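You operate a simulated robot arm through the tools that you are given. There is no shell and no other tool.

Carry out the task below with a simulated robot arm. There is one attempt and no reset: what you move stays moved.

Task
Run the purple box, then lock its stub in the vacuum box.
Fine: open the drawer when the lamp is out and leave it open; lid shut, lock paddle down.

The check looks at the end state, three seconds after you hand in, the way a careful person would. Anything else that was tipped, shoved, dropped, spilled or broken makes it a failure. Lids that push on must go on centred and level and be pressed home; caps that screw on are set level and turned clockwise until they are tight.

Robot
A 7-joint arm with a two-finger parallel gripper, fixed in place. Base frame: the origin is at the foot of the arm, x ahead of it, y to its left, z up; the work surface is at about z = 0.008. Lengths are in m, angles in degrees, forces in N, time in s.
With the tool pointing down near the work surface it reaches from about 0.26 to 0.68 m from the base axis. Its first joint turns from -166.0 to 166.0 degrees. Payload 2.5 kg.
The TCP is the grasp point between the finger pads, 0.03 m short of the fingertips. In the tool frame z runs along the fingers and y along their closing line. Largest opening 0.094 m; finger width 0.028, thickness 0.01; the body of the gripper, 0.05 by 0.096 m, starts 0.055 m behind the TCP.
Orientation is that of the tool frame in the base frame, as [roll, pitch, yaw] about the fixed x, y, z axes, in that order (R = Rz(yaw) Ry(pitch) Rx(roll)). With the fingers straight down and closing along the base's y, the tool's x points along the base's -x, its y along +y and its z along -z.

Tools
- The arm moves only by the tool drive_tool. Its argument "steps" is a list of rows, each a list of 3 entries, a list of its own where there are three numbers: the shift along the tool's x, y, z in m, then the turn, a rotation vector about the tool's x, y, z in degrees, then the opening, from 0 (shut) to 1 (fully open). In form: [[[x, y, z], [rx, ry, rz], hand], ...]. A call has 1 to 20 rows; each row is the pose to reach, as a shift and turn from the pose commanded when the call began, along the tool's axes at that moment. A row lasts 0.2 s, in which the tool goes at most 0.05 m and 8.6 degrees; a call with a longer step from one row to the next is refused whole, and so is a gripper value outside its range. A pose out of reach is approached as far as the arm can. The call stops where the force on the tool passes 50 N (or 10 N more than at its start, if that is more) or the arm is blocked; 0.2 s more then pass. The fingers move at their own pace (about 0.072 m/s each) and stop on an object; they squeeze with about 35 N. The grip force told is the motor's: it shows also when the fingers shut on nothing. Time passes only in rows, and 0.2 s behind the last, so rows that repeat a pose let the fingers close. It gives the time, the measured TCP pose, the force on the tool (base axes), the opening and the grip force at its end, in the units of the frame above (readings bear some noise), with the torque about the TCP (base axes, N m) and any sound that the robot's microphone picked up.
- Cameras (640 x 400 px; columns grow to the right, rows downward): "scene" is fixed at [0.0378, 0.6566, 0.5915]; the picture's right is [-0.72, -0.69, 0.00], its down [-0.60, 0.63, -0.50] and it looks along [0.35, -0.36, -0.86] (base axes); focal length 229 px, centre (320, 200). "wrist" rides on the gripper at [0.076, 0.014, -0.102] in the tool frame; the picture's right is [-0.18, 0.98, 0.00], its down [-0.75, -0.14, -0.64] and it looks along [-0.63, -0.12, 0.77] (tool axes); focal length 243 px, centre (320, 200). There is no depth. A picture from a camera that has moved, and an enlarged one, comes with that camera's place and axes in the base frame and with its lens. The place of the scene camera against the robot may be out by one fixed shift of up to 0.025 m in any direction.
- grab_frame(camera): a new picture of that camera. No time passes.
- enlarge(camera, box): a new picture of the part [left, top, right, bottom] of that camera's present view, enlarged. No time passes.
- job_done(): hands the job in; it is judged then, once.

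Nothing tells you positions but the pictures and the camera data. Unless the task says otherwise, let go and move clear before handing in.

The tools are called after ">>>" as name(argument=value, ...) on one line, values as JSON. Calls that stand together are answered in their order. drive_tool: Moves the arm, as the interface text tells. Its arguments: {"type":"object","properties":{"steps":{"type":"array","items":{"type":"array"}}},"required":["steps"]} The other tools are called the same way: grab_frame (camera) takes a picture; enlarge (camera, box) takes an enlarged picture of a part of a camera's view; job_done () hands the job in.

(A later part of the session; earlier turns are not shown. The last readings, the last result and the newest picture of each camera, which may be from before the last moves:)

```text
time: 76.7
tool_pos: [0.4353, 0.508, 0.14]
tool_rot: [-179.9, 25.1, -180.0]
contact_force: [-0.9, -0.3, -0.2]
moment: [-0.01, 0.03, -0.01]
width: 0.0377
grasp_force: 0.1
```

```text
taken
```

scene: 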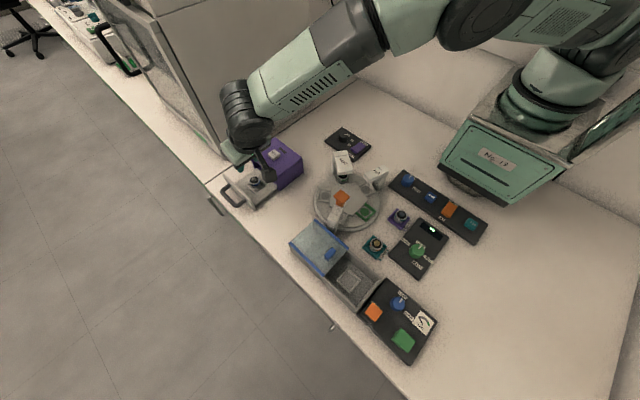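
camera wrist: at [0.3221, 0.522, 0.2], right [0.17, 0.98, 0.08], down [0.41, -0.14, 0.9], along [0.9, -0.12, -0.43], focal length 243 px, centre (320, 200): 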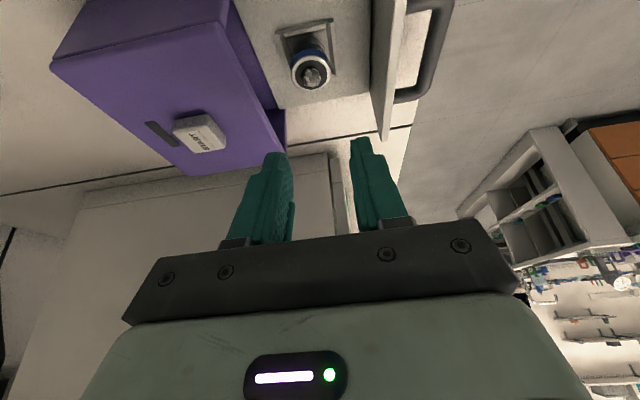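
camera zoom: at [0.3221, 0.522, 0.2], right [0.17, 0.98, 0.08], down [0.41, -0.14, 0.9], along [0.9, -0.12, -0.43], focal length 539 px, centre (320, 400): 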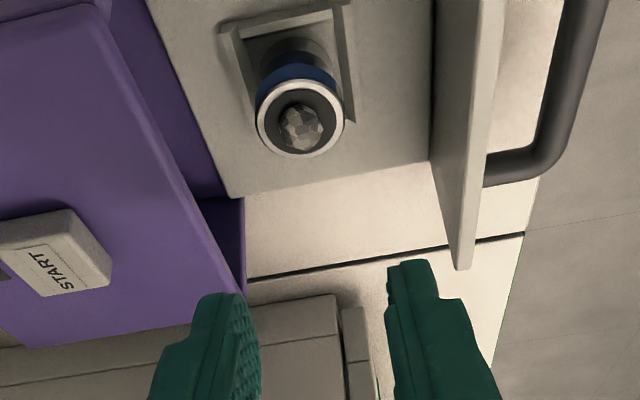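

The stub is between the fingers' planes at about (0.4435, 0.506). I'll descend partway and verify alignment.

>>> drive_tool(steps=[[[0.013, -0.002, 0.0243], [0, 0, 0], 0.4], [[0.0258, -0.002, 0.0486], [0, 0, 0], 0.4], [[0.0258, -0.002, 0.0486], [0, 0, 0], 0.4]])

>>> enlarge(camera="wrist", box=[220, 50, 420, 220])

>>> enlarge(camera="scene", box=[210, 130, 310, 225])

```text
time: 77.5
tool_pos: [0.4319, 0.5044, 0.0862]
tool_rot: [-179.9, 25.2, 179.9]
contact_force: [-0.2, 0.2, -0.5]
moment: [-0.01, 0.0, -0.01]
width: 0.0375
grasp_force: 0.1
```

```text
2.35 times, centred on (320, 135) of wrist
camera zoom: at [0.3194, 0.5194, 0.1458], right [0.17, 0.98, 0.08], down [0.41, -0.14, 0.9], along [0.9, -0.12, -0.43], focal length 571 px, centre (320, 353)
```

zoom: 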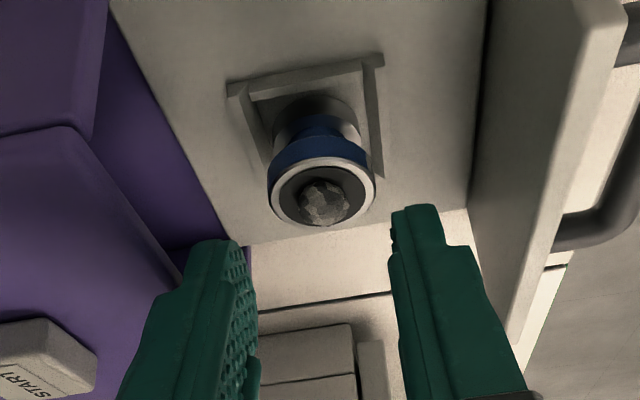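

```text
4.21 times, centred on (260, 178) of scene
camera zoom: at [0.0378, 0.6566, 0.5915], right [-0.72, -0.69, 0.0], down [-0.6, 0.63, -0.5], along [0.35, -0.36, -0.86], focal length 966 px, centre (573, 295)
```

zoom: 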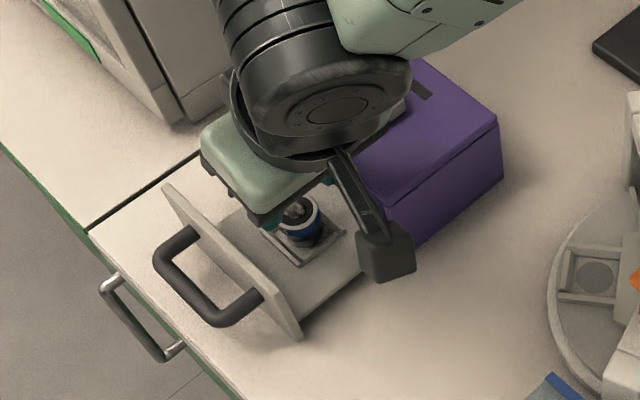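

The ring is at about (0.4444, 0.5065, 0.037). I'll make a small correction, descend the last 3 cm and grip.

>>> drive_tool(steps=[[[0.004, 0.0016, 0.0095], [0, 0, 0], 0.4], [[0.0083, 0.0016, 0.019], [0, 0, 0], 0.4], [[0.0125, 0.0016, 0.0286], [0, 0, 0], 0.4], [[0.0125, 0.0016, 0.0286], [0, 0, 0], 0.4]])

>>> enlarge(camera="wrist", box=[220, 50, 420, 220])

```text
time: 78.5
tool_pos: [0.4333, 0.5051, 0.0544]
tool_rot: [179.9, 25.2, 180.0]
contact_force: [0.2, -0.1, -0.2]
moment: [-0.02, 0.02, -0.02]
width: 0.0376
grasp_force: 0.1
```

```text
2.35 times, centred on (320, 135) of wrist
camera zoom: at [0.3199, 0.5204, 0.1145], right [0.17, 0.98, 0.08], down [0.41, -0.14, 0.9], along [0.9, -0.12, -0.43], focal length 571 px, centre (320, 353)
```

zoom: 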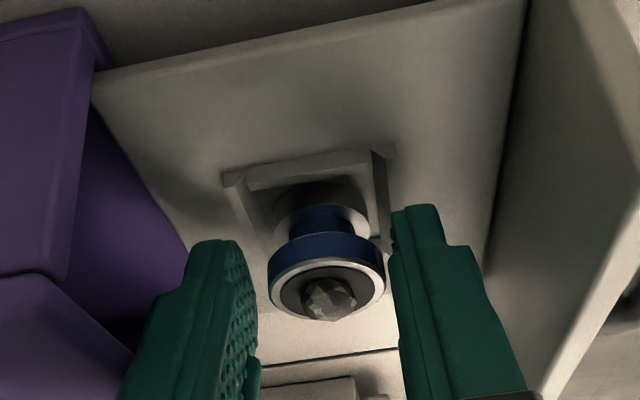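

The stub is about 2 mm towards +y from the finger centre. I'll shift by that much and close gently.

>>> drive_tool(steps=[[[0, 0.0022, 0], [0, 0, 0], 0.4], [[0, 0.0022, 0], [0, 0, 0], 0.36], [[0, 0.0022, 0], [0, 0, 0], 0.2], [[0, 0.0022, 0], [0, 0, 0], 0.0], [[0, 0.0022, 0], [0, 0, 0], 0.0]])

>>> enlarge(camera="wrist", box=[220, 50, 420, 220])

>>> enlarge(camera="scene", box=[210, 130, 310, 225])

```text
time: 79.7
tool_pos: [0.4305, 0.5075, 0.0543]
tool_rot: [-179.9, 25.2, 179.9]
contact_force: [-0.2, -0.9, 0.9]
moment: [-0.01, -0.01, -0.02]
width: 0.0282
grasp_force: 34.8
```

```text
2.35 times, centred on (320, 135) of wrist
camera zoom: at [0.3197, 0.5229, 0.1147], right [0.17, 0.98, 0.08], down [0.41, -0.14, 0.9], along [0.9, -0.12, -0.43], focal length 571 px, centre (320, 353)
```

zoom: 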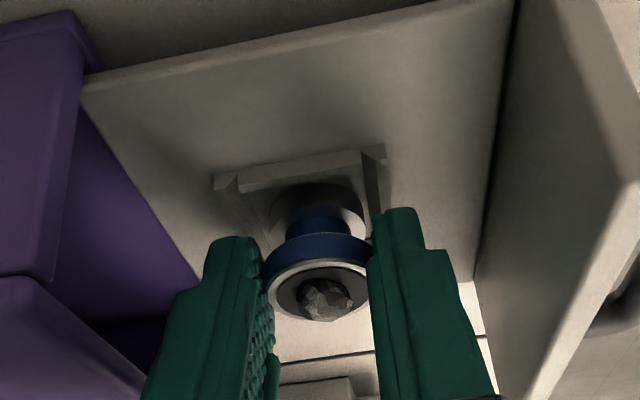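

```text
4.21 times, centred on (260, 178) of scene
camera zoom: at [0.0378, 0.6566, 0.5915], right [-0.72, -0.69, 0.0], down [-0.6, 0.63, -0.5], along [0.35, -0.36, -0.86], focal length 966 px, centre (573, 295)
```

zoom: 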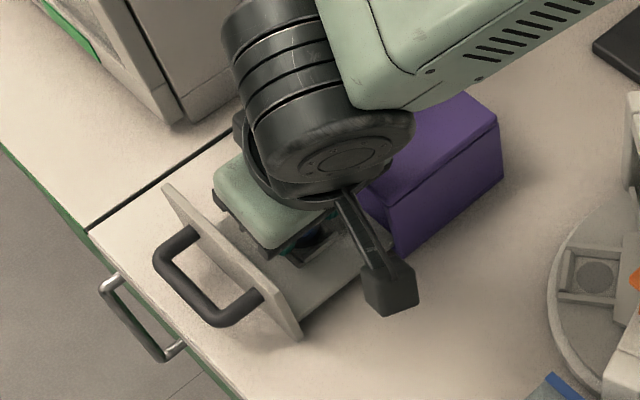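

The stub is gripped at 28 mm. I'll lift it straight up.

>>> drive_tool(steps=[[[-0.0042, 0, -0.0091], [0, 0, 0], 0], [[-0.0127, 0, -0.0272], [0, 0, 0], 0], [[-0.0296, 0, -0.0634], [0, 0, 0], 0], [[-0.0465, 0, -0.0997], [0, 0, 0], 0], [[-0.0634, 0, -0.1359], [0, 0, 0], 0], [[-0.0634, 0, -0.1359], [0, 0, 0], 0]])

>>> grab_frame(camera="wrist")

>>> enlarge(camera="wrist", box=[220, 50, 420, 220])

>>> enlarge(camera="scene", box=[210, 120, 330, 235])

```text
time: 81.1
tool_pos: [0.4304, 0.5087, 0.2044]
tool_rot: [-179.9, 25.1, -179.9]
contact_force: [-0.5, -0.3, -0.3]
moment: [0.03, 0.01, -0.01]
width: 0.0282
grasp_force: 34.7
```

```text
taken
camera wrist: at [0.3188, 0.5239, 0.2654], right [0.17, 0.98, 0.08], down [0.41, -0.14, 0.9], along [0.9, -0.12, -0.43], focal length 243 px, centre (320, 200)
```

wrist: 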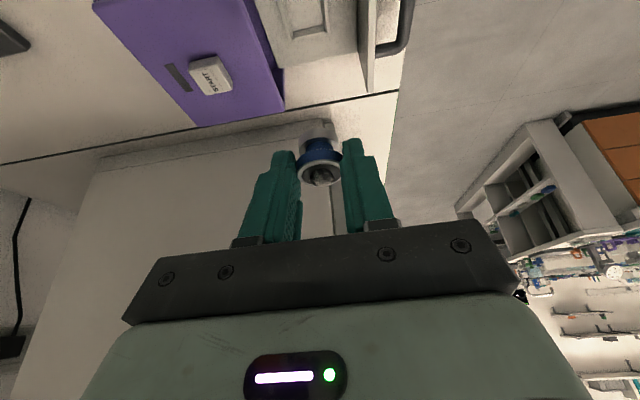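

```text
2.35 times, centred on (320, 135) of wrist
camera zoom: at [0.3188, 0.5239, 0.2654], right [0.17, 0.98, 0.08], down [0.41, -0.14, 0.9], along [0.9, -0.12, -0.43], focal length 571 px, centre (320, 353)
```

zoom: 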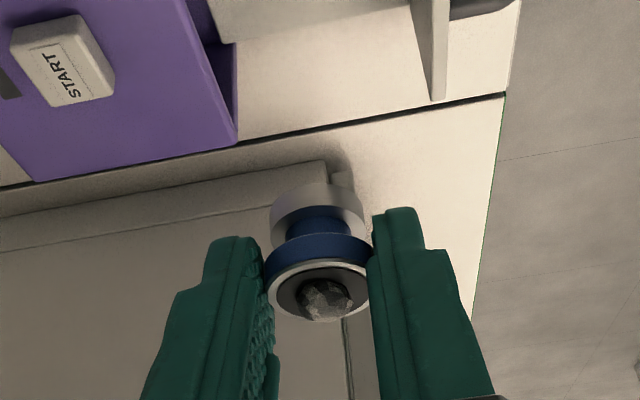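

```text
3.48 times, centred on (270, 178) of scene
camera zoom: at [0.0378, 0.6566, 0.5915], right [-0.72, -0.69, 0.0], down [-0.6, 0.63, -0.5], along [0.35, -0.36, -0.86], focal length 798 px, centre (494, 278)
```

zoom: 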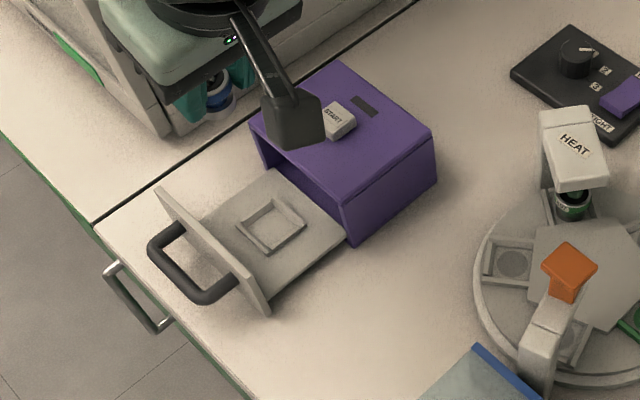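

The stub is held upright and the drawer nest is empty. I'll carry it to the vacuum box, turning the leaning tool about vertical so it leans away from the base and the stub stays upright.

>>> drive_tool(steps=[[[0.0288, -0.0177, -0.0235], [0, 0, 0], 0], [[0.0575, -0.0355, -0.047], [0, 0, 0], 0], [[0.0863, -0.0532, -0.0704], [0, 0, 0], 0], [[0.115, -0.071, -0.0939], [0, 0, 0], 0], [[0.1438, -0.0887, -0.1174], [0, 0, 0], 0], [[0.1587, -0.0878, -0.1243], [-3.458, 0, -7.415], 0], [[0.1735, -0.0869, -0.1313], [-6.916, 0, -14.83], 0], [[0.1884, -0.086, -0.1382], [-10.374, 0, -22.245], 0], [[0.2032, -0.0851, -0.1451], [-13.832, 0, -29.66], 0], [[0.2181, -0.0842, -0.152], [-17.29, 0, -37.075], 0], [[0.2329, -0.0832, -0.159], [-20.748, 0, -44.49], 0], [[0.2478, -0.0823, -0.1659], [-24.206, 0, -51.905], 0], [[0.2626, -0.0814, -0.1728], [-27.664, 0, -59.32], 0], [[0.2775, -0.0805, -0.1798], [-31.122, 0, -66.735], 0], [[0.2923, -0.0796, -0.1867], [-34.58, 0, -74.15], 0], [[0.3072, -0.0787, -0.1936], [-38.04, 0, -81.57], 0], [[0.3072, -0.0787, -0.1936], [-38.04, 0, -81.57], 0]])

>>> grab_frame(camera="wrist")

>>> grab_frame(camera="scene")

```text
time: 84.7
tool_pos: [0.0709, 0.4299, 0.2492]
tool_rot: [-179.8, 24.9, -89.8]
contact_force: [0.2, 0.3, 0.2]
moment: [0.02, 0.03, 0.02]
width: 0.028
grasp_force: 35.3
```

```text
taken
camera wrist: at [0.0566, 0.3187, 0.3103], right [-0.98, 0.17, 0.08], down [0.14, 0.41, 0.9], along [0.12, 0.9, -0.43], focal length 243 px, centre (320, 200)
```

wrist: 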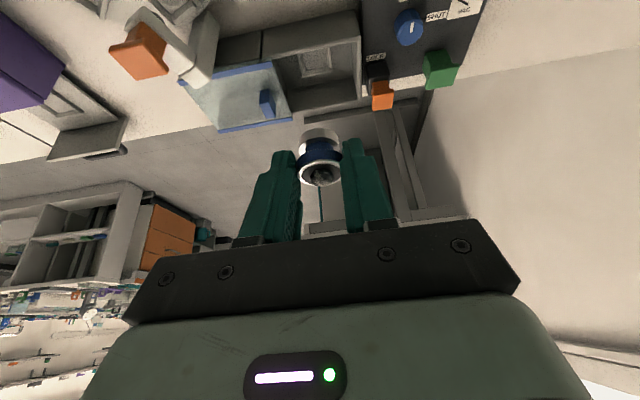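

```text
taken
```

scene: 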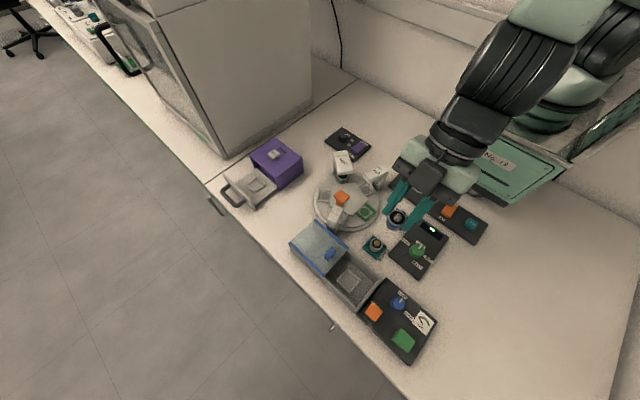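

The stub is held upright and the vacuum box is in view. I'll enlarge to measure the nest.

>>> enlarge(camera="wrist", box=[170, 0, 370, 140])

>>> enlarge(camera="wrist", box=[330, 0, 480, 120])

>>> enlarge(camera="scene", box=[285, 215, 385, 310])

>>> enlarge(camera="wrist", box=[230, 110, 400, 240])

```text
2.86 times, centred on (270, 70) of wrist
camera zoom: at [0.0566, 0.3187, 0.3103], right [-0.98, 0.17, 0.08], down [0.14, 0.41, 0.9], along [0.12, 0.9, -0.43], focal length 693 px, centre (463, 571)
```

zoom: 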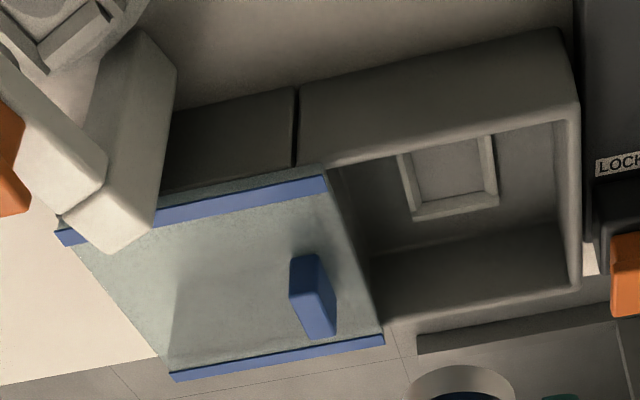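

```text
3.33 times, centred on (405, 60) of wrist
camera zoom: at [0.0566, 0.3187, 0.3103], right [-0.98, 0.17, 0.08], down [0.14, 0.41, 0.9], along [0.12, 0.9, -0.43], focal length 809 px, centre (37, 667)
```

zoom: 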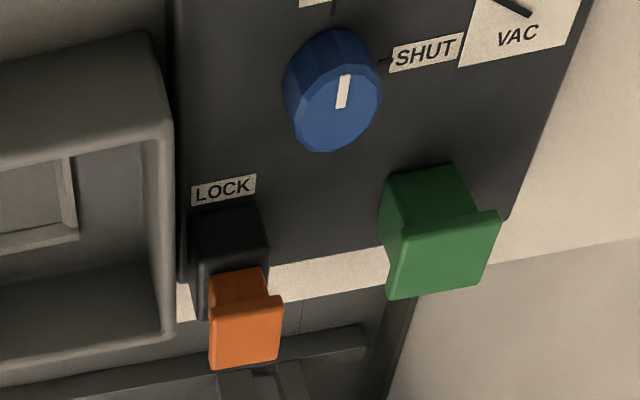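

```text
4.21 times, centred on (335, 262) of scene
camera zoom: at [0.0378, 0.6566, 0.5915], right [-0.72, -0.69, 0.0], down [-0.6, 0.63, -0.5], along [0.35, -0.36, -0.86], focal length 966 px, centre (257, -63)
```

zoom: 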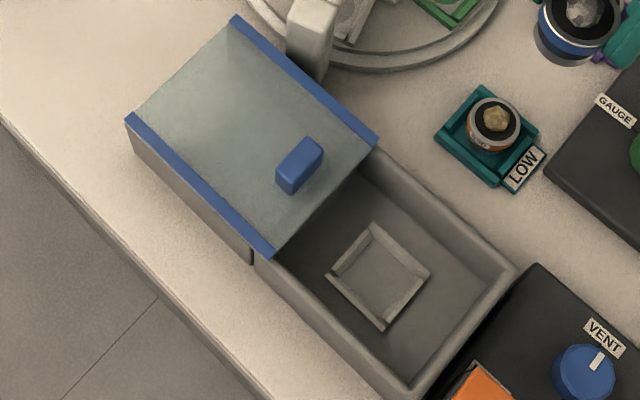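

```text
3.08 times, centred on (315, 175) of wrist
camera zoom: at [0.0566, 0.3187, 0.3103], right [-0.98, 0.17, 0.08], down [0.14, 0.41, 0.9], along [0.12, 0.9, -0.43], focal length 746 px, centre (335, 277)
```

zoom: 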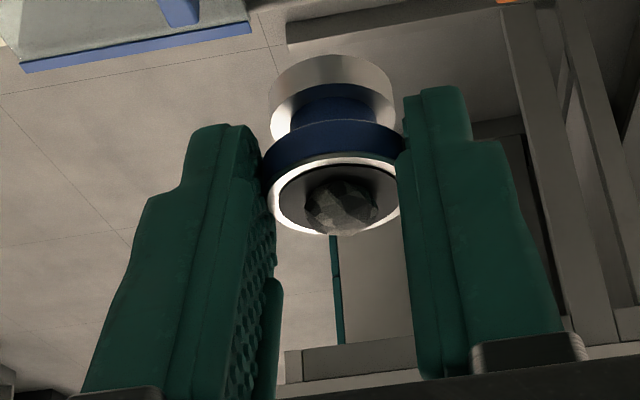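

Estimated nest centre is about (0.0735, 0.523). I'll hover the stub above it, 10 cm up, and check alignment from both cameras.

>>> drive_tool(steps=[[[-0.0072, -0.0004, 0.0307], [0, 0, 0], 0], [[-0.0145, -0.0008, 0.0614], [0, 0, 0], 0], [[-0.0217, -0.0012, 0.092], [0, 0, 0], 0], [[-0.0289, -0.0016, 0.1227], [0, 0, 0], 0], [[-0.0289, -0.0016, 0.1227], [0, 0, 0], 0]])

>>> grab_frame(camera="wrist")

>>> enlarge(camera="wrist", box=[220, 60, 420, 220])

>>> enlarge(camera="scene", box=[285, 215, 385, 310])

```text
time: 85.9
tool_pos: [0.0727, 0.5081, 0.1511]
tool_rot: [-179.9, 24.8, -89.9]
contact_force: [-0.7, -0.2, 0.4]
moment: [0.03, 0.0, -0.02]
width: 0.0282
grasp_force: 35.9
```

```text
taken
camera wrist: at [0.0592, 0.3966, 0.2114], right [-0.98, 0.17, 0.08], down [0.14, 0.41, 0.9], along [0.12, 0.9, -0.43], focal length 243 px, centre (320, 200)
```

wrist: 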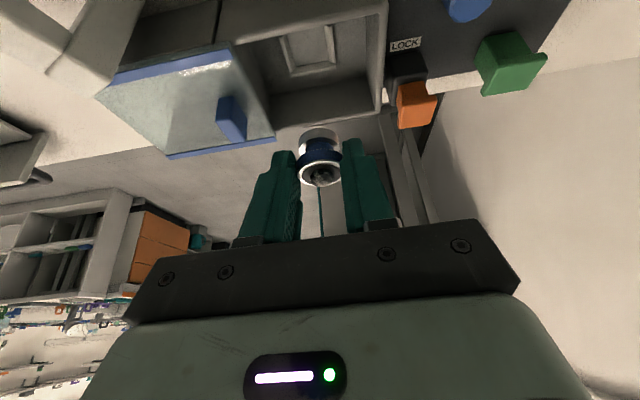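

```text
2.50 times, centred on (320, 140) of wrist
camera zoom: at [0.0592, 0.3966, 0.2114], right [-0.98, 0.17, 0.08], down [0.14, 0.41, 0.9], along [0.12, 0.9, -0.43], focal length 606 px, centre (320, 350)
```

zoom: 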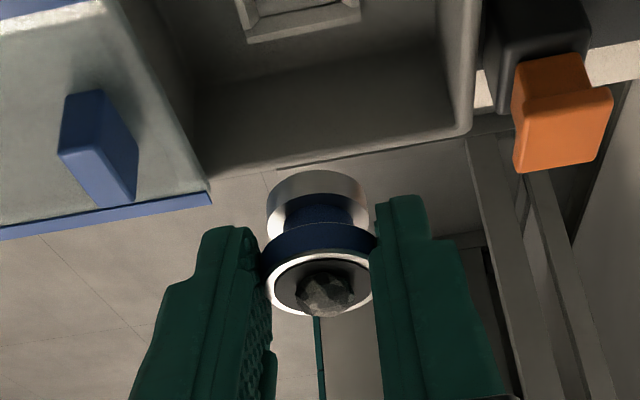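

```text
4.21 times, centred on (335, 262) of scene
camera zoom: at [0.0378, 0.6566, 0.5915], right [-0.72, -0.69, 0.0], down [-0.6, 0.63, -0.5], along [0.35, -0.36, -0.86], focal length 966 px, centre (257, -63)
```

zoom: 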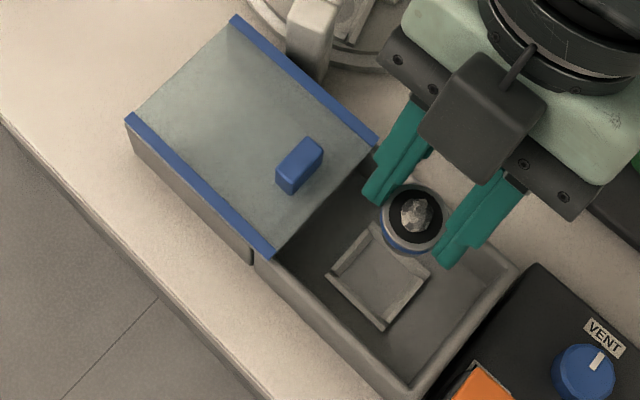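

Refined estimates put the nest at about (0.073, 0.5255) and the stub axis at y ≈ 0.5205, so I need about +5 mm in y. I'll correct and come down to just above the nest, then check from the scene camera.

>>> drive_tool(steps=[[[-0.0045, 0, 0.0021], [0, 0, 0], 0], [[0.006, 0, 0.0247], [0, 0, 0], 0], [[0.0145, 0, 0.043], [0, 0, 0], 0], [[0.0213, 0, 0.0574], [0, 0, 0], 0], [[0.0213, 0, 0.0574], [0, 0, 0], 0]])

>>> enlarge(camera="wrist", box=[220, 60, 420, 220])

>>> enlarge(camera="scene", box=[310, 235, 390, 310])

```text
time: 87.1
tool_pos: [0.073, 0.5133, 0.0899]
tool_rot: [-179.9, 25.0, -90.0]
contact_force: [0.7, -0.3, -0.1]
moment: [-0.02, -0.03, -0.02]
width: 0.0281
grasp_force: 34.7
```

```text
2.50 times, centred on (320, 140) of wrist
camera zoom: at [0.0588, 0.4012, 0.1503], right [-0.98, 0.17, 0.08], down [0.14, 0.41, 0.9], along [0.12, 0.9, -0.43], focal length 606 px, centre (320, 350)
```

zoom: 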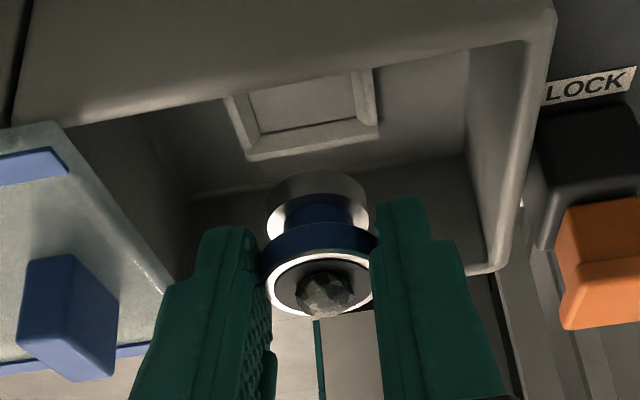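

```text
5.33 times, centred on (350, 272) of scene
camera zoom: at [0.0378, 0.6566, 0.5915], right [-0.72, -0.69, 0.0], down [-0.6, 0.63, -0.5], along [0.35, -0.36, -0.86], focal length 1224 px, centre (160, -187)
```

zoom: 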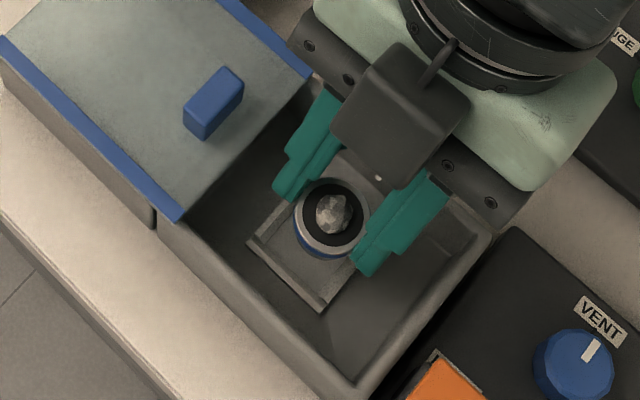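

Both cameras agree to within about 2 mm. I'll nudge +1 mm in x and y, descend closer, and re-check.

>>> drive_tool(steps=[[[-0.0009, -0.001, 0.0004], [0, 0, 0], 0], [[0.0037, -0.001, 0.0104], [0, 0, 0], 0], [[0.0084, -0.001, 0.0203], [0, 0, 0], 0], [[0.0084, -0.001, 0.0203], [0, 0, 0], 0]])

>>> enlarge(camera="wrist", box=[240, 70, 400, 200])

>>> enlarge(camera="scene", box=[325, 250, 375, 300])

```text
time: 88.1
tool_pos: [0.0742, 0.5142, 0.0691]
tool_rot: [-179.9, 25.0, -90.0]
contact_force: [0.2, 0.0, -0.6]
moment: [-0.01, 0.02, 0.0]
width: 0.028
grasp_force: 34.7
```

```text
3.08 times, centred on (320, 135) of wrist
camera zoom: at [0.0596, 0.4021, 0.1285], right [-0.98, 0.17, 0.08], down [0.14, 0.41, 0.9], along [0.12, 0.9, -0.43], focal length 746 px, centre (320, 400)
```

zoom: 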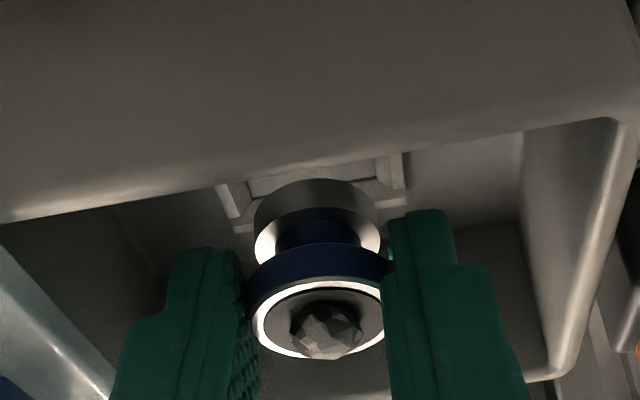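

```text
8.00 times, centred on (350, 275) of scene
camera zoom: at [0.0378, 0.6566, 0.5915], right [-0.72, -0.69, 0.0], down [-0.6, 0.63, -0.5], along [0.35, -0.36, -0.86], focal length 1835 px, centre (80, -400)
```

zoom: 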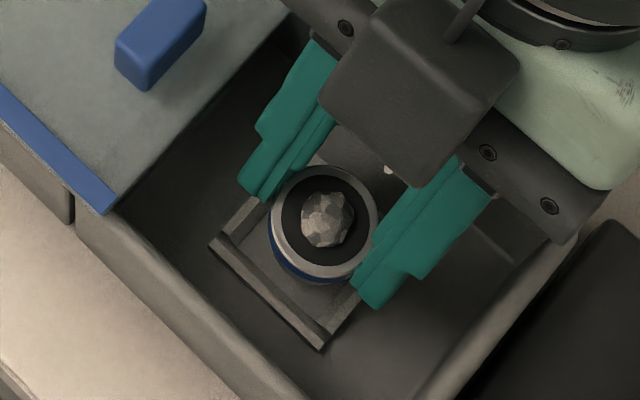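

Alignment is within about a millimetre. I'll lower gently in small steps and watch the force.

>>> drive_tool(steps=[[[0.0017, 0, 0.0036], [0, 0, 0], 0], [[0.003, 0, 0.0063], [0, 0, 0], 0], [[0.0038, 0, 0.0082], [0, 0, 0], 0]])

>>> enlarge(camera="scene", box=[325, 250, 375, 300])

>>> enlarge(camera="wrist", box=[240, 70, 400, 200])

```text
time: 88.9
tool_pos: [0.0746, 0.5139, 0.059]
tool_rot: [-180.0, 25.0, -90.0]
contact_force: [0.3, 0.9, 0.5]
moment: [0.0, 0.0, 0.03]
width: 0.0281
grasp_force: 35.3
```

```text
8.00 times, centred on (350, 275) of scene
camera zoom: at [0.0378, 0.6566, 0.5915], right [-0.72, -0.69, 0.0], down [-0.6, 0.63, -0.5], along [0.35, -0.36, -0.86], focal length 1835 px, centre (80, -400)
```

zoom: 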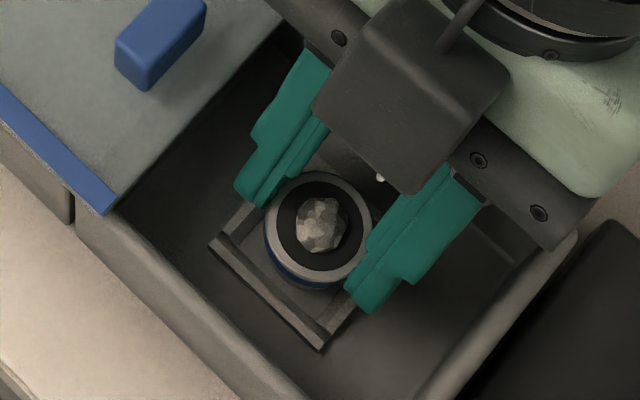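

```text
3.08 times, centred on (320, 135) of wrist
camera zoom: at [0.0601, 0.4022, 0.1193], right [-0.98, 0.17, 0.08], down [0.14, 0.41, 0.9], along [0.12, 0.9, -0.43], focal length 746 px, centre (320, 400)
```

zoom: 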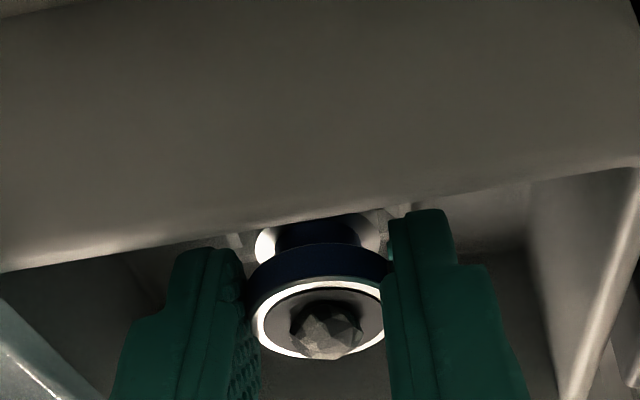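

Still free of contact and well centred. I'll continue down in small increments.

>>> drive_tool(steps=[[[0.0008, 0, 0.0018], [0, 0, 0], 0], [[0.0017, 0, 0.0036], [0, 0, 0], 0]])

```text
time: 89.5
tool_pos: [0.0749, 0.5136, 0.0552]
tool_rot: [-180.0, 25.0, -89.9]
contact_force: [0.1, 0.4, -1.1]
moment: [0.0, 0.02, 0.04]
width: 0.0283
grasp_force: 34.7
```

>>> drive_tool(steps=[[[0.0006, 0, 0.0014], [0, 0, 0], 0], [[0.0011, 0, 0.0023], [0, 0, 0], 0]])

>>> enlarge(camera="scene", box=[325, 250, 375, 300])

```text
time: 90.1
tool_pos: [0.0756, 0.5137, 0.0526]
tool_rot: [-179.9, 24.9, -90.0]
contact_force: [-1.1, -0.3, 0.6]
moment: [0.0, -0.01, 0.01]
width: 0.0282
grasp_force: 35.0
```

```text
8.00 times, centred on (350, 275) of scene
camera zoom: at [0.0378, 0.6566, 0.5915], right [-0.72, -0.69, 0.0], down [-0.6, 0.63, -0.5], along [0.35, -0.36, -0.86], focal length 1835 px, centre (80, -400)
```

zoom: 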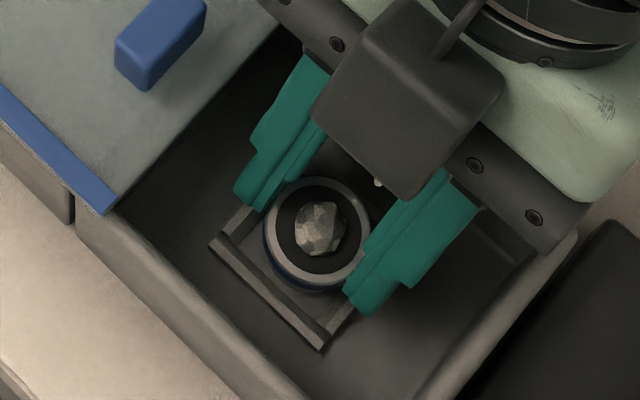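

>>> drive_tool(steps=[[[0.0004, 0, 0.0009], [0, 0, 0], 0], [[0.0008, 0, 0.0018], [0, 0, 0], 0]])

>>> enlarge(camera="wrist", box=[260, 120, 380, 220])

```text
time: 90.7
tool_pos: [0.0742, 0.514, 0.0513]
tool_rot: [-180.0, 24.9, -89.9]
contact_force: [-0.7, 0.0, 0.3]
moment: [-0.01, -0.04, -0.02]
width: 0.0281
grasp_force: 34.7
```

```text
4.00 times, centred on (320, 170) of wrist
camera zoom: at [0.0603, 0.4016, 0.1108], right [-0.98, 0.17, 0.08], down [0.14, 0.41, 0.9], along [0.12, 0.9, -0.43], focal length 970 px, centre (320, 320)
```

zoom: 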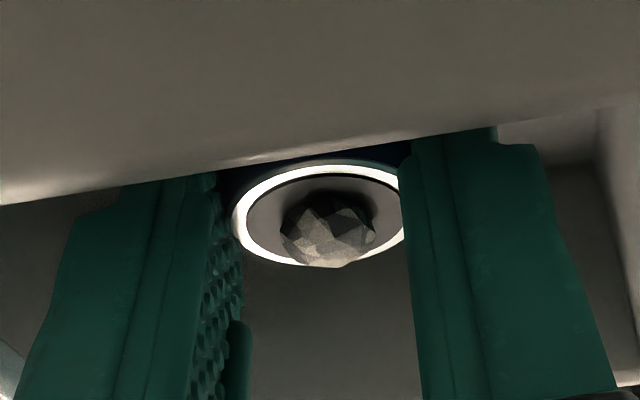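

>>> drive_tool(steps=[[[0.0004, 0, 0.0009], [0, 0, 0], 0], [[0.0008, 0, 0.0018], [0, 0, 0], 0]])

```text
time: 91.3
tool_pos: [0.0742, 0.5133, 0.0491]
tool_rot: [-179.9, 25.0, -90.0]
contact_force: [-0.1, -0.3, -0.9]
moment: [-0.01, -0.01, 0.0]
width: 0.0284
grasp_force: 35.1
```

>>> drive_tool(steps=[[[0.0004, 0, 0.0009], [0, 0, 0], 0], [[0.0008, 0, 0.0018], [0, 0, 0], 0]])

>>> enlarge(camera="scene", box=[325, 250, 375, 300])

```text
time: 91.9
tool_pos: [0.0752, 0.5137, 0.0488]
tool_rot: [-179.8, 25.1, -89.9]
contact_force: [0.1, -4.8, 15.6]
moment: [0.01, 0.01, 0.02]
width: 0.0281
grasp_force: 35.2
```

```text
8.00 times, centred on (350, 275) of scene
camera zoom: at [0.0378, 0.6566, 0.5915], right [-0.72, -0.69, 0.0], down [-0.6, 0.63, -0.5], along [0.35, -0.36, -0.86], focal length 1835 px, centre (80, -400)
```

zoom: 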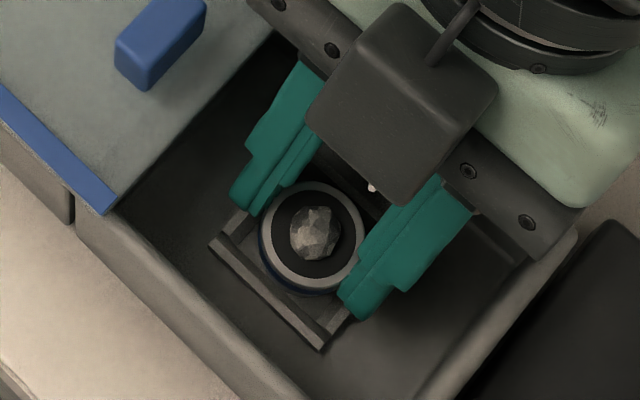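

Contact is at 15 N. I'll look closely to judge whether the stub is on the nest floor or on a rail.

>>> enlarge(camera="scene", box=[335, 263, 365, 293])

>>> grab_frame(camera="wrist")

```text
13.33 times, centred on (350, 278) of scene
camera zoom: at [0.0378, 0.6566, 0.5915], right [-0.72, -0.69, 0.0], down [-0.6, 0.63, -0.5], along [0.35, -0.36, -0.86], focal length 3059 px, centre (-80, -840)
```

zoom: 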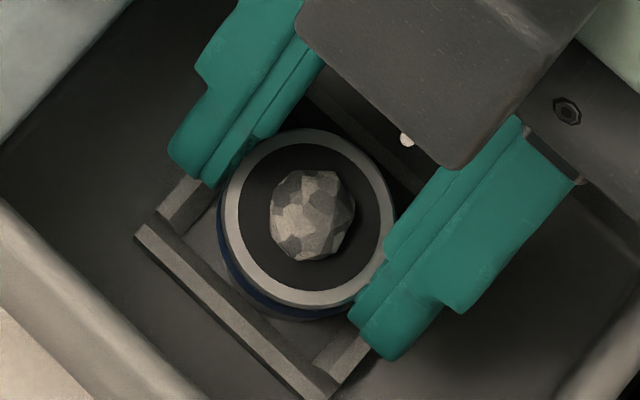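

```text
taken
camera wrist: at [0.0605, 0.4024, 0.1079], right [-0.98, 0.17, 0.08], down [0.14, 0.41, 0.9], along [0.12, 0.9, -0.43], focal length 243 px, centre (320, 200)
```

wrist: 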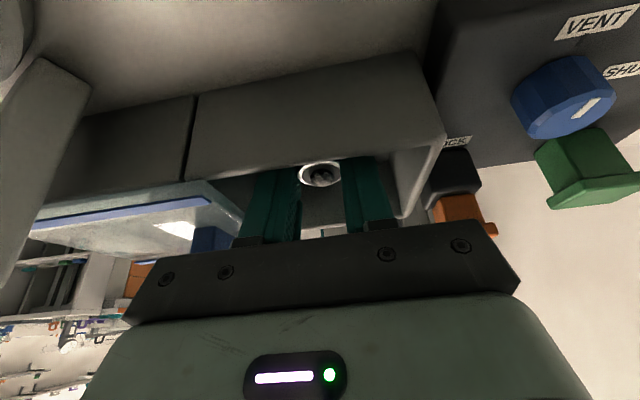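

The stub's base is inside the rails with floor visible around it, so it is on the nest floor. I'll ease the pressure off slightly and open the fingers.

>>> drive_tool(steps=[[[-0.0004, 0, -0.0009], [0, 0, 0], 0], [[-0.0004, 0, -0.0009], [0, 0, 0], 0.35], [[-0.0004, 0, -0.0009], [0, 0, 0], 0.45], [[-0.0004, 0, -0.0009], [0, 0, 0], 0.45]])

>>> enlarge(camera="scene", box=[330, 258, 370, 298])

```text
time: 92.9
tool_pos: [0.0746, 0.5134, 0.0478]
tool_rot: [-179.9, 24.9, -89.9]
contact_force: [0.7, -0.5, 0.4]
moment: [0.0, 0.0, -0.01]
width: 0.0423
grasp_force: 0.0
```

```text
10.00 times, centred on (350, 278) of scene
camera zoom: at [0.0378, 0.6566, 0.5915], right [-0.72, -0.69, 0.0], down [-0.6, 0.63, -0.5], along [0.35, -0.36, -0.86], focal length 2294 px, centre (20, -580)
```

zoom: 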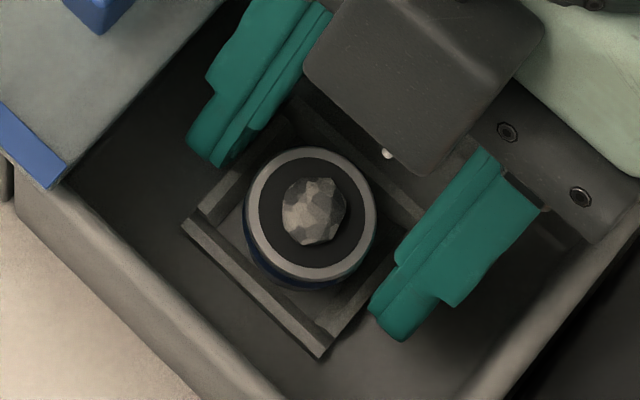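

The stub sits centred and level in the nest. I'll retract straight up.

>>> drive_tool(steps=[[[-0.0085, 0, -0.0181], [0, 0, 0], 0.45], [[-0.0254, 0, -0.0544], [0, 0, 0], 0.45], [[-0.0423, 0, -0.0906], [0, 0, 0], 0.45], [[-0.0592, 0, -0.1269], [0, 0, 0], 0.45], [[-0.0761, 0, -0.1631], [0, 0, 0], 0.45], [[-0.0761, 0, -0.1631], [0, 0, 0], 0.45]])

>>> grab_frame(camera="wrist")

>>> enlarge(camera="scene", box=[325, 245, 385, 305])

>>> grab_frame(camera="scene")

```text
time: 94.3
tool_pos: [0.0731, 0.5128, 0.2264]
tool_rot: [-179.9, 24.9, -90.1]
contact_force: [0.8, 0.6, 0.1]
moment: [-0.03, -0.03, -0.01]
width: 0.0423
grasp_force: 0.0
```

```text
taken
camera wrist: at [0.0586, 0.4012, 0.2878], right [-0.98, 0.17, 0.08], down [0.14, 0.41, 0.9], along [0.12, 0.9, -0.43], focal length 243 px, centre (320, 200)
```

wrist: 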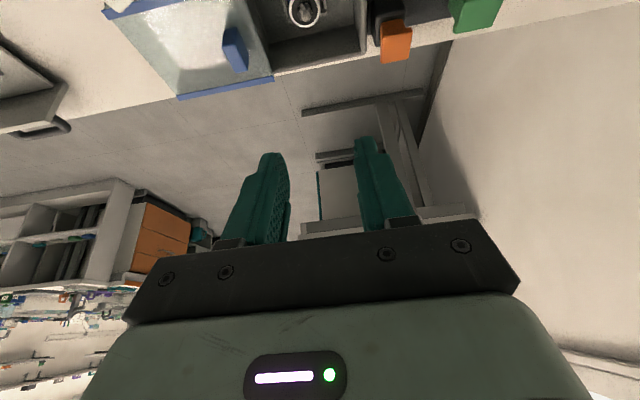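

```text
6.67 times, centred on (355, 275) of scene
camera zoom: at [0.0378, 0.6566, 0.5915], right [-0.72, -0.69, 0.0], down [-0.6, 0.63, -0.5], along [0.35, -0.36, -0.86], focal length 1529 px, centre (87, -300)
```

zoom: 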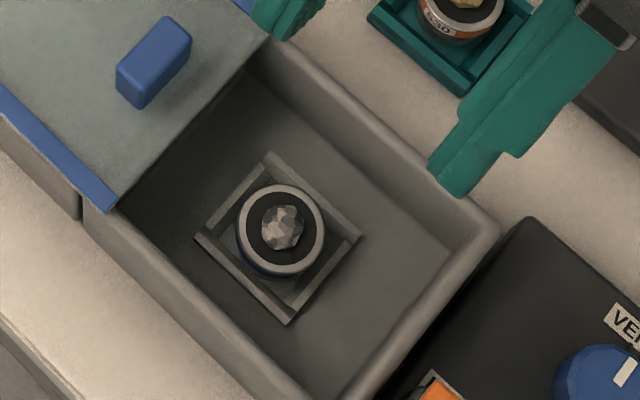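

```text
taken
```

scene: 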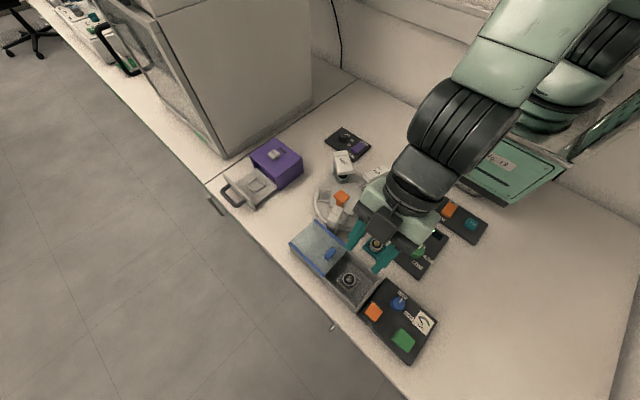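

The stub is seated centrally. Next I'll level the tool and move above the blue lid tab to measure it for sliding the lid shut.

>>> drive_tool(steps=[[[0.0066, -0.0168, 0.0024], [0, 6.25, 0], 0.45], [[0.0133, -0.0335, 0.0049], [0, 12.5, 0], 0.45], [[0.02, -0.05, 0.0073], [0, 18.75, 0], 0.45], [[0.0266, -0.067, 0.0097], [0, 25, 0], 0.45], [[0.0266, -0.067, 0.0097], [0, 25, 0], 0.45]])

>>> grab_frame(camera="wrist")

>>> enlarge(camera="wrist", box=[220, 20, 440, 200])

```text
time: 95.5
tool_pos: [0.1408, 0.493, 0.208]
tool_rot: [-179.9, -0.1, -90.0]
contact_force: [-0.7, -0.2, -0.1]
moment: [0.03, -0.02, 0.02]
width: 0.0424
grasp_force: 0.0
```

```text
taken
camera wrist: at [0.1263, 0.4183, 0.3097], right [-0.98, 0.18, 0.0], down [0.14, 0.76, 0.64], along [0.12, 0.63, -0.77], focal length 243 px, centre (320, 200)
```

wrist: 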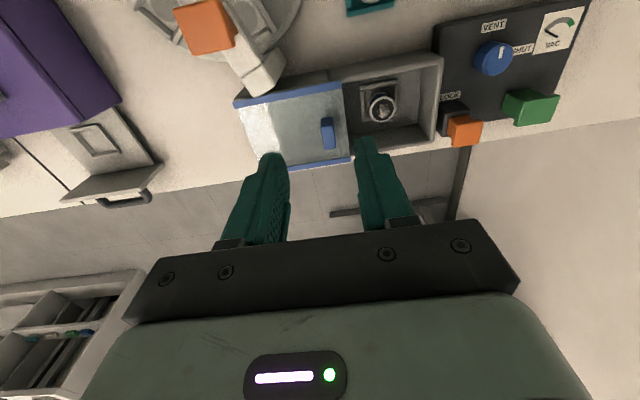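

```text
2.22 times, centred on (330, 110) of wrist
camera zoom: at [0.1263, 0.4183, 0.3097], right [-0.98, 0.18, 0.0], down [0.14, 0.76, 0.64], along [0.12, 0.63, -0.77], focal length 539 px, centre (298, 400)
```

zoom: 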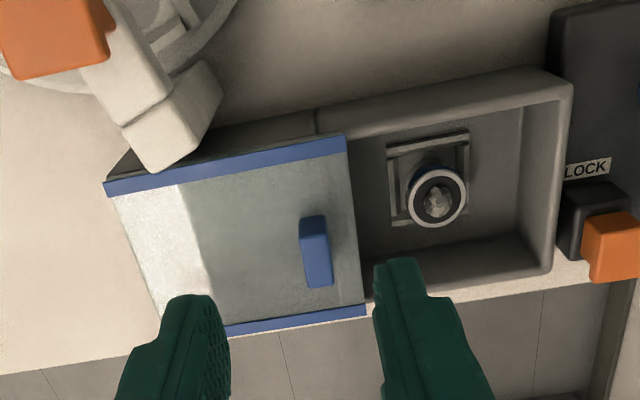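

The tab is at about (0.138, 0.529) with its top near z 0.07. I'll lower the open fingers around it in x.

>>> drive_tool(steps=[[[-0.018, 0.0015, 0.03], [0, 0, 0], 0.45], [[-0.036, 0.003, 0.06], [0, 0, 0], 0.45], [[-0.036, 0.003, 0.085], [0, 0, 0], 0.45], [[-0.036, 0.003, 0.1], [0, 0, 0], 0.45], [[-0.036, 0.003, 0.1], [0, 0, 0], 0.45]])

>>> enlarge(camera="wrist", box=[220, 60, 440, 240])

>>> enlarge(camera="scene", box=[285, 215, 385, 310])

```text
time: 96.7
tool_pos: [0.1374, 0.5287, 0.1068]
tool_rot: [-179.9, 0.0, -90.0]
contact_force: [0.2, -0.2, -0.4]
moment: [0.0, -0.03, 0.03]
width: 0.0421
grasp_force: 0.1
```

```text
2.22 times, centred on (330, 150) of wrist
camera zoom: at [0.1237, 0.4547, 0.2099], right [-0.98, 0.18, 0.0], down [0.14, 0.75, 0.64], along [0.12, 0.63, -0.77], focal length 539 px, centre (298, 311)
```

zoom: 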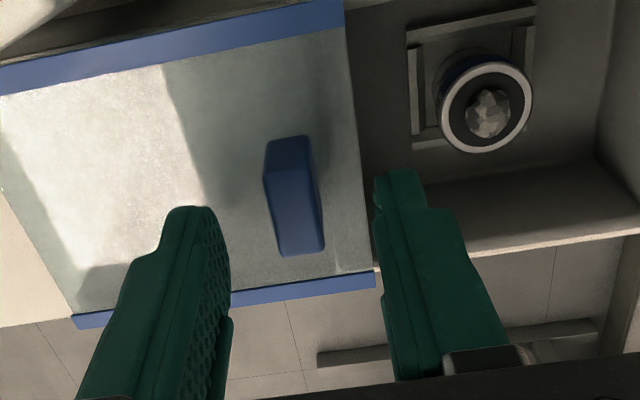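

```text
4.21 times, centred on (335, 262) of scene
camera zoom: at [0.0378, 0.6566, 0.5915], right [-0.72, -0.69, 0.0], down [-0.6, 0.63, -0.5], along [0.35, -0.36, -0.86], focal length 966 px, centre (257, -63)
```

zoom: 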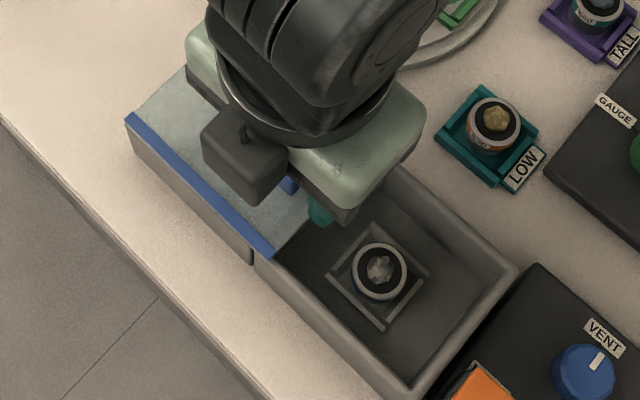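

Centred on the tab. I'll descend the last 16 mm and close.

>>> drive_tool(steps=[[[0, 0, 0.006], [0, 0, 0], 0.45], [[0, 0, 0.011], [0, 0, 0], 0.45], [[0, 0, 0.016], [0, 0, 0], 0.45], [[0, 0, 0.016], [0, 0, 0], 0.45]])

>>> enlarge(camera="wrist", box=[220, 60, 440, 240])

```text
time: 97.7
tool_pos: [0.1381, 0.53, 0.0916]
tool_rot: [-179.9, 0.1, -90.0]
contact_force: [0.7, 0.7, 0.5]
moment: [0.01, -0.02, 0.03]
width: 0.0423
grasp_force: 0.1
```

```text
2.22 times, centred on (330, 150) of wrist
camera zoom: at [0.1241, 0.4546, 0.1937], right [-0.98, 0.18, 0.0], down [0.14, 0.75, 0.64], along [0.12, 0.63, -0.77], focal length 539 px, centre (298, 311)
```

zoom: 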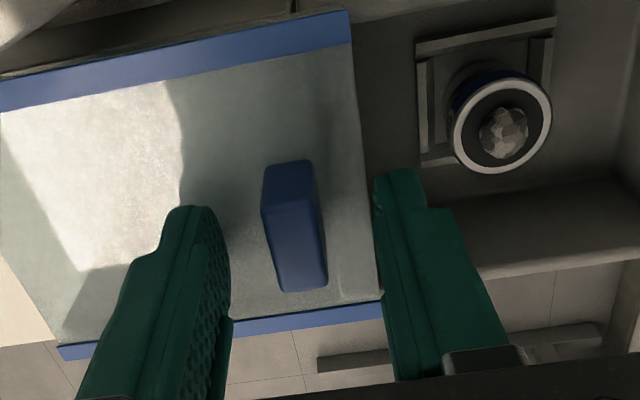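

>>> drive_tool(steps=[[[0, 0, 0], [0, 0, 0], 0.3], [[0, 0, 0], [0, 0, 0], 0.15], [[0, 0, 0], [0, 0, 0], 0], [[0, 0, 0], [0, 0, 0], 0]])

>>> enlarge(camera="wrist", box=[220, 60, 440, 240])

```text
time: 98.7
tool_pos: [0.1382, 0.53, 0.091]
tool_rot: [-179.9, -0.2, -90.0]
contact_force: [-2.8, -0.3, 0.6]
moment: [-0.01, 0.18, -0.03]
width: 0.0129
grasp_force: 44.5
```

```text
2.22 times, centred on (330, 150) of wrist
camera zoom: at [0.1238, 0.4545, 0.1937], right [-0.98, 0.18, 0.0], down [0.14, 0.75, 0.64], along [0.12, 0.63, -0.77], focal length 539 px, centre (298, 311)
```

zoom: 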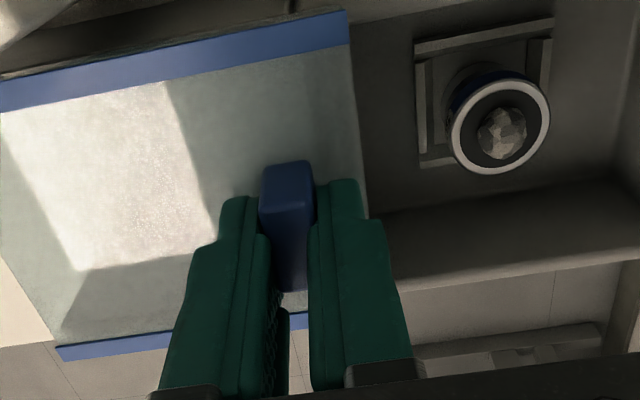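

The tab is gripped. I'll slide the lid along –x.

>>> drive_tool(steps=[[[0, 0.008, 0], [0, 0, 0], 0], [[0, 0.018, 0], [0, 0, 0], 0], [[0, 0.028, 0], [0, 0, 0], 0], [[0, 0.038, 0], [0, 0, 0], 0], [[0, 0.048, 0], [0, 0, 0], 0], [[0, 0.058, 0], [0, 0, 0], 0], [[0, 0.068, 0], [0, 0, 0], 0], [[0, 0.068, 0], [0, 0, 0], 0]])

>>> grab_frame(camera="wrist")

>>> enlarge(camera="scene", box=[285, 215, 405, 330])

```text
time: 100.5
tool_pos: [0.0692, 0.5291, 0.0912]
tool_rot: [-180.0, 0.0, -89.9]
contact_force: [0.4, 14.4, -11.4]
moment: [-0.7, 0.12, -0.06]
width: 0.013
grasp_force: 45.5
```

```text
taken
camera wrist: at [0.055, 0.4544, 0.1936], right [-0.98, 0.18, 0.0], down [0.14, 0.75, 0.64], along [0.12, 0.63, -0.77], focal length 243 px, centre (320, 200)
```

wrist: 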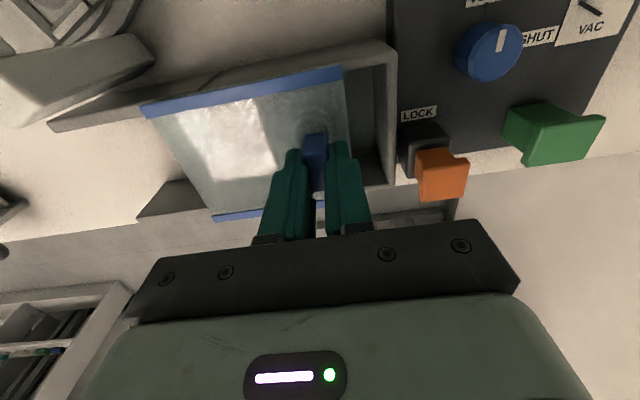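

```text
3.48 times, centred on (345, 272) of scene
camera zoom: at [0.0378, 0.6566, 0.5915], right [-0.72, -0.69, 0.0], down [-0.6, 0.63, -0.5], along [0.35, -0.36, -0.86], focal length 798 px, centre (233, -52)
```

zoom: 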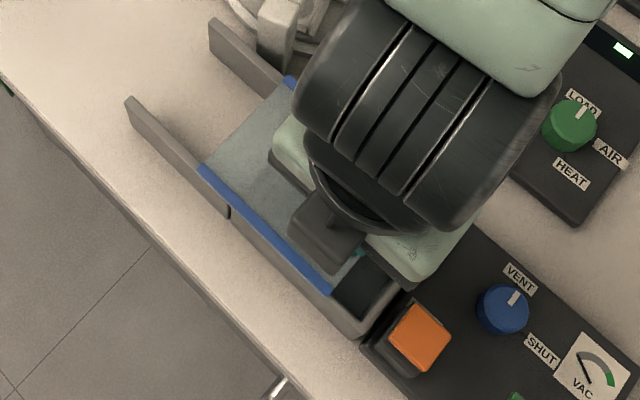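

The lid is most of the way, but a side load has built up from a slight rail misalignment. I'll loosen the grip to relieve it, then push the tab the rest of the way with the rear finger.

>>> drive_tool(steps=[[[0, 0, 0], [0, 0, 0], 0.3], [[0, 0, 0], [0, 0, 0], 0.3]])

>>> enlarge(camera="wrist", box=[220, 60, 440, 240])

```text
time: 101.1
tool_pos: [0.0707, 0.5299, 0.0918]
tool_rot: [-179.9, 0.0, -89.9]
contact_force: [0.8, 0.5, -1.0]
moment: [0.0, -0.03, -0.01]
width: 0.0284
grasp_force: 0.1
```

```text
2.22 times, centred on (330, 150) of wrist
camera zoom: at [0.0555, 0.4539, 0.1938], right [-0.98, 0.18, 0.0], down [0.14, 0.75, 0.64], along [0.12, 0.63, -0.77], focal length 539 px, centre (298, 311)
```

zoom: 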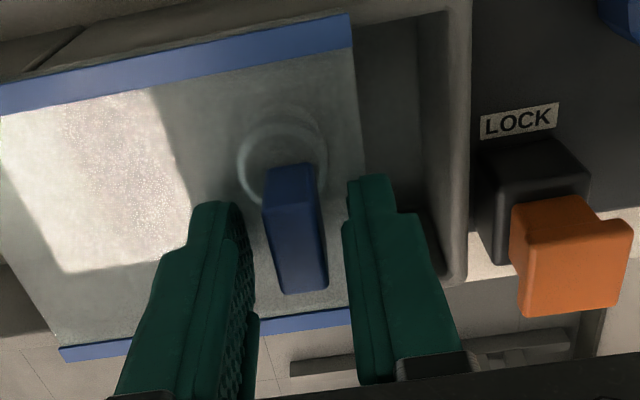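

The stub is visible under the clear lid and the load has gone. I'll narrow the gap and push the tab further along –x.

>>> drive_tool(steps=[[[0, 0, 0], [0, 0, 0], 0.19], [[0, 0.004, 0], [0, 0, 0], 0.19], [[0, 0.009, 0], [0, 0, 0], 0.19], [[0, 0.014, 0], [0, 0, 0], 0.19], [[0, 0.019, 0], [0, 0, 0], 0.19], [[0, 0.023, 0], [0, 0, 0], 0.19], [[0, 0.023, 0], [0, 0, 0], 0.19]])

>>> enlarge(camera="wrist", box=[220, 60, 440, 240])

```text
time: 102.7
tool_pos: [0.0461, 0.5298, 0.0909]
tool_rot: [-179.7, 0.1, -90.0]
contact_force: [0.7, 1.2, 0.4]
moment: [0.01, 0.01, -0.01]
width: 0.0184
grasp_force: 0.1
```

```text
2.22 times, centred on (330, 150) of wrist
camera zoom: at [0.0327, 0.454, 0.1934], right [-0.98, 0.18, 0.0], down [0.14, 0.75, 0.64], along [0.12, 0.63, -0.77], focal length 539 px, centre (298, 311)
```

zoom: 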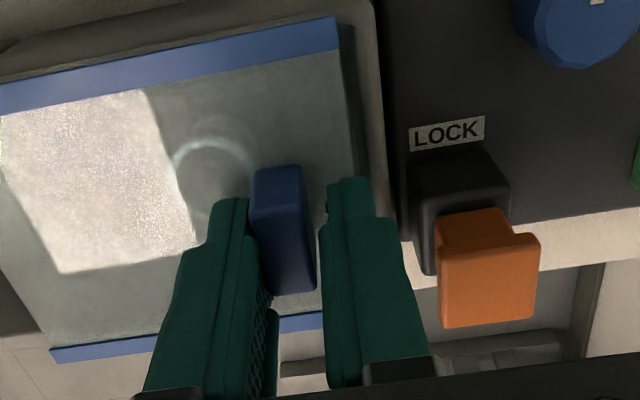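

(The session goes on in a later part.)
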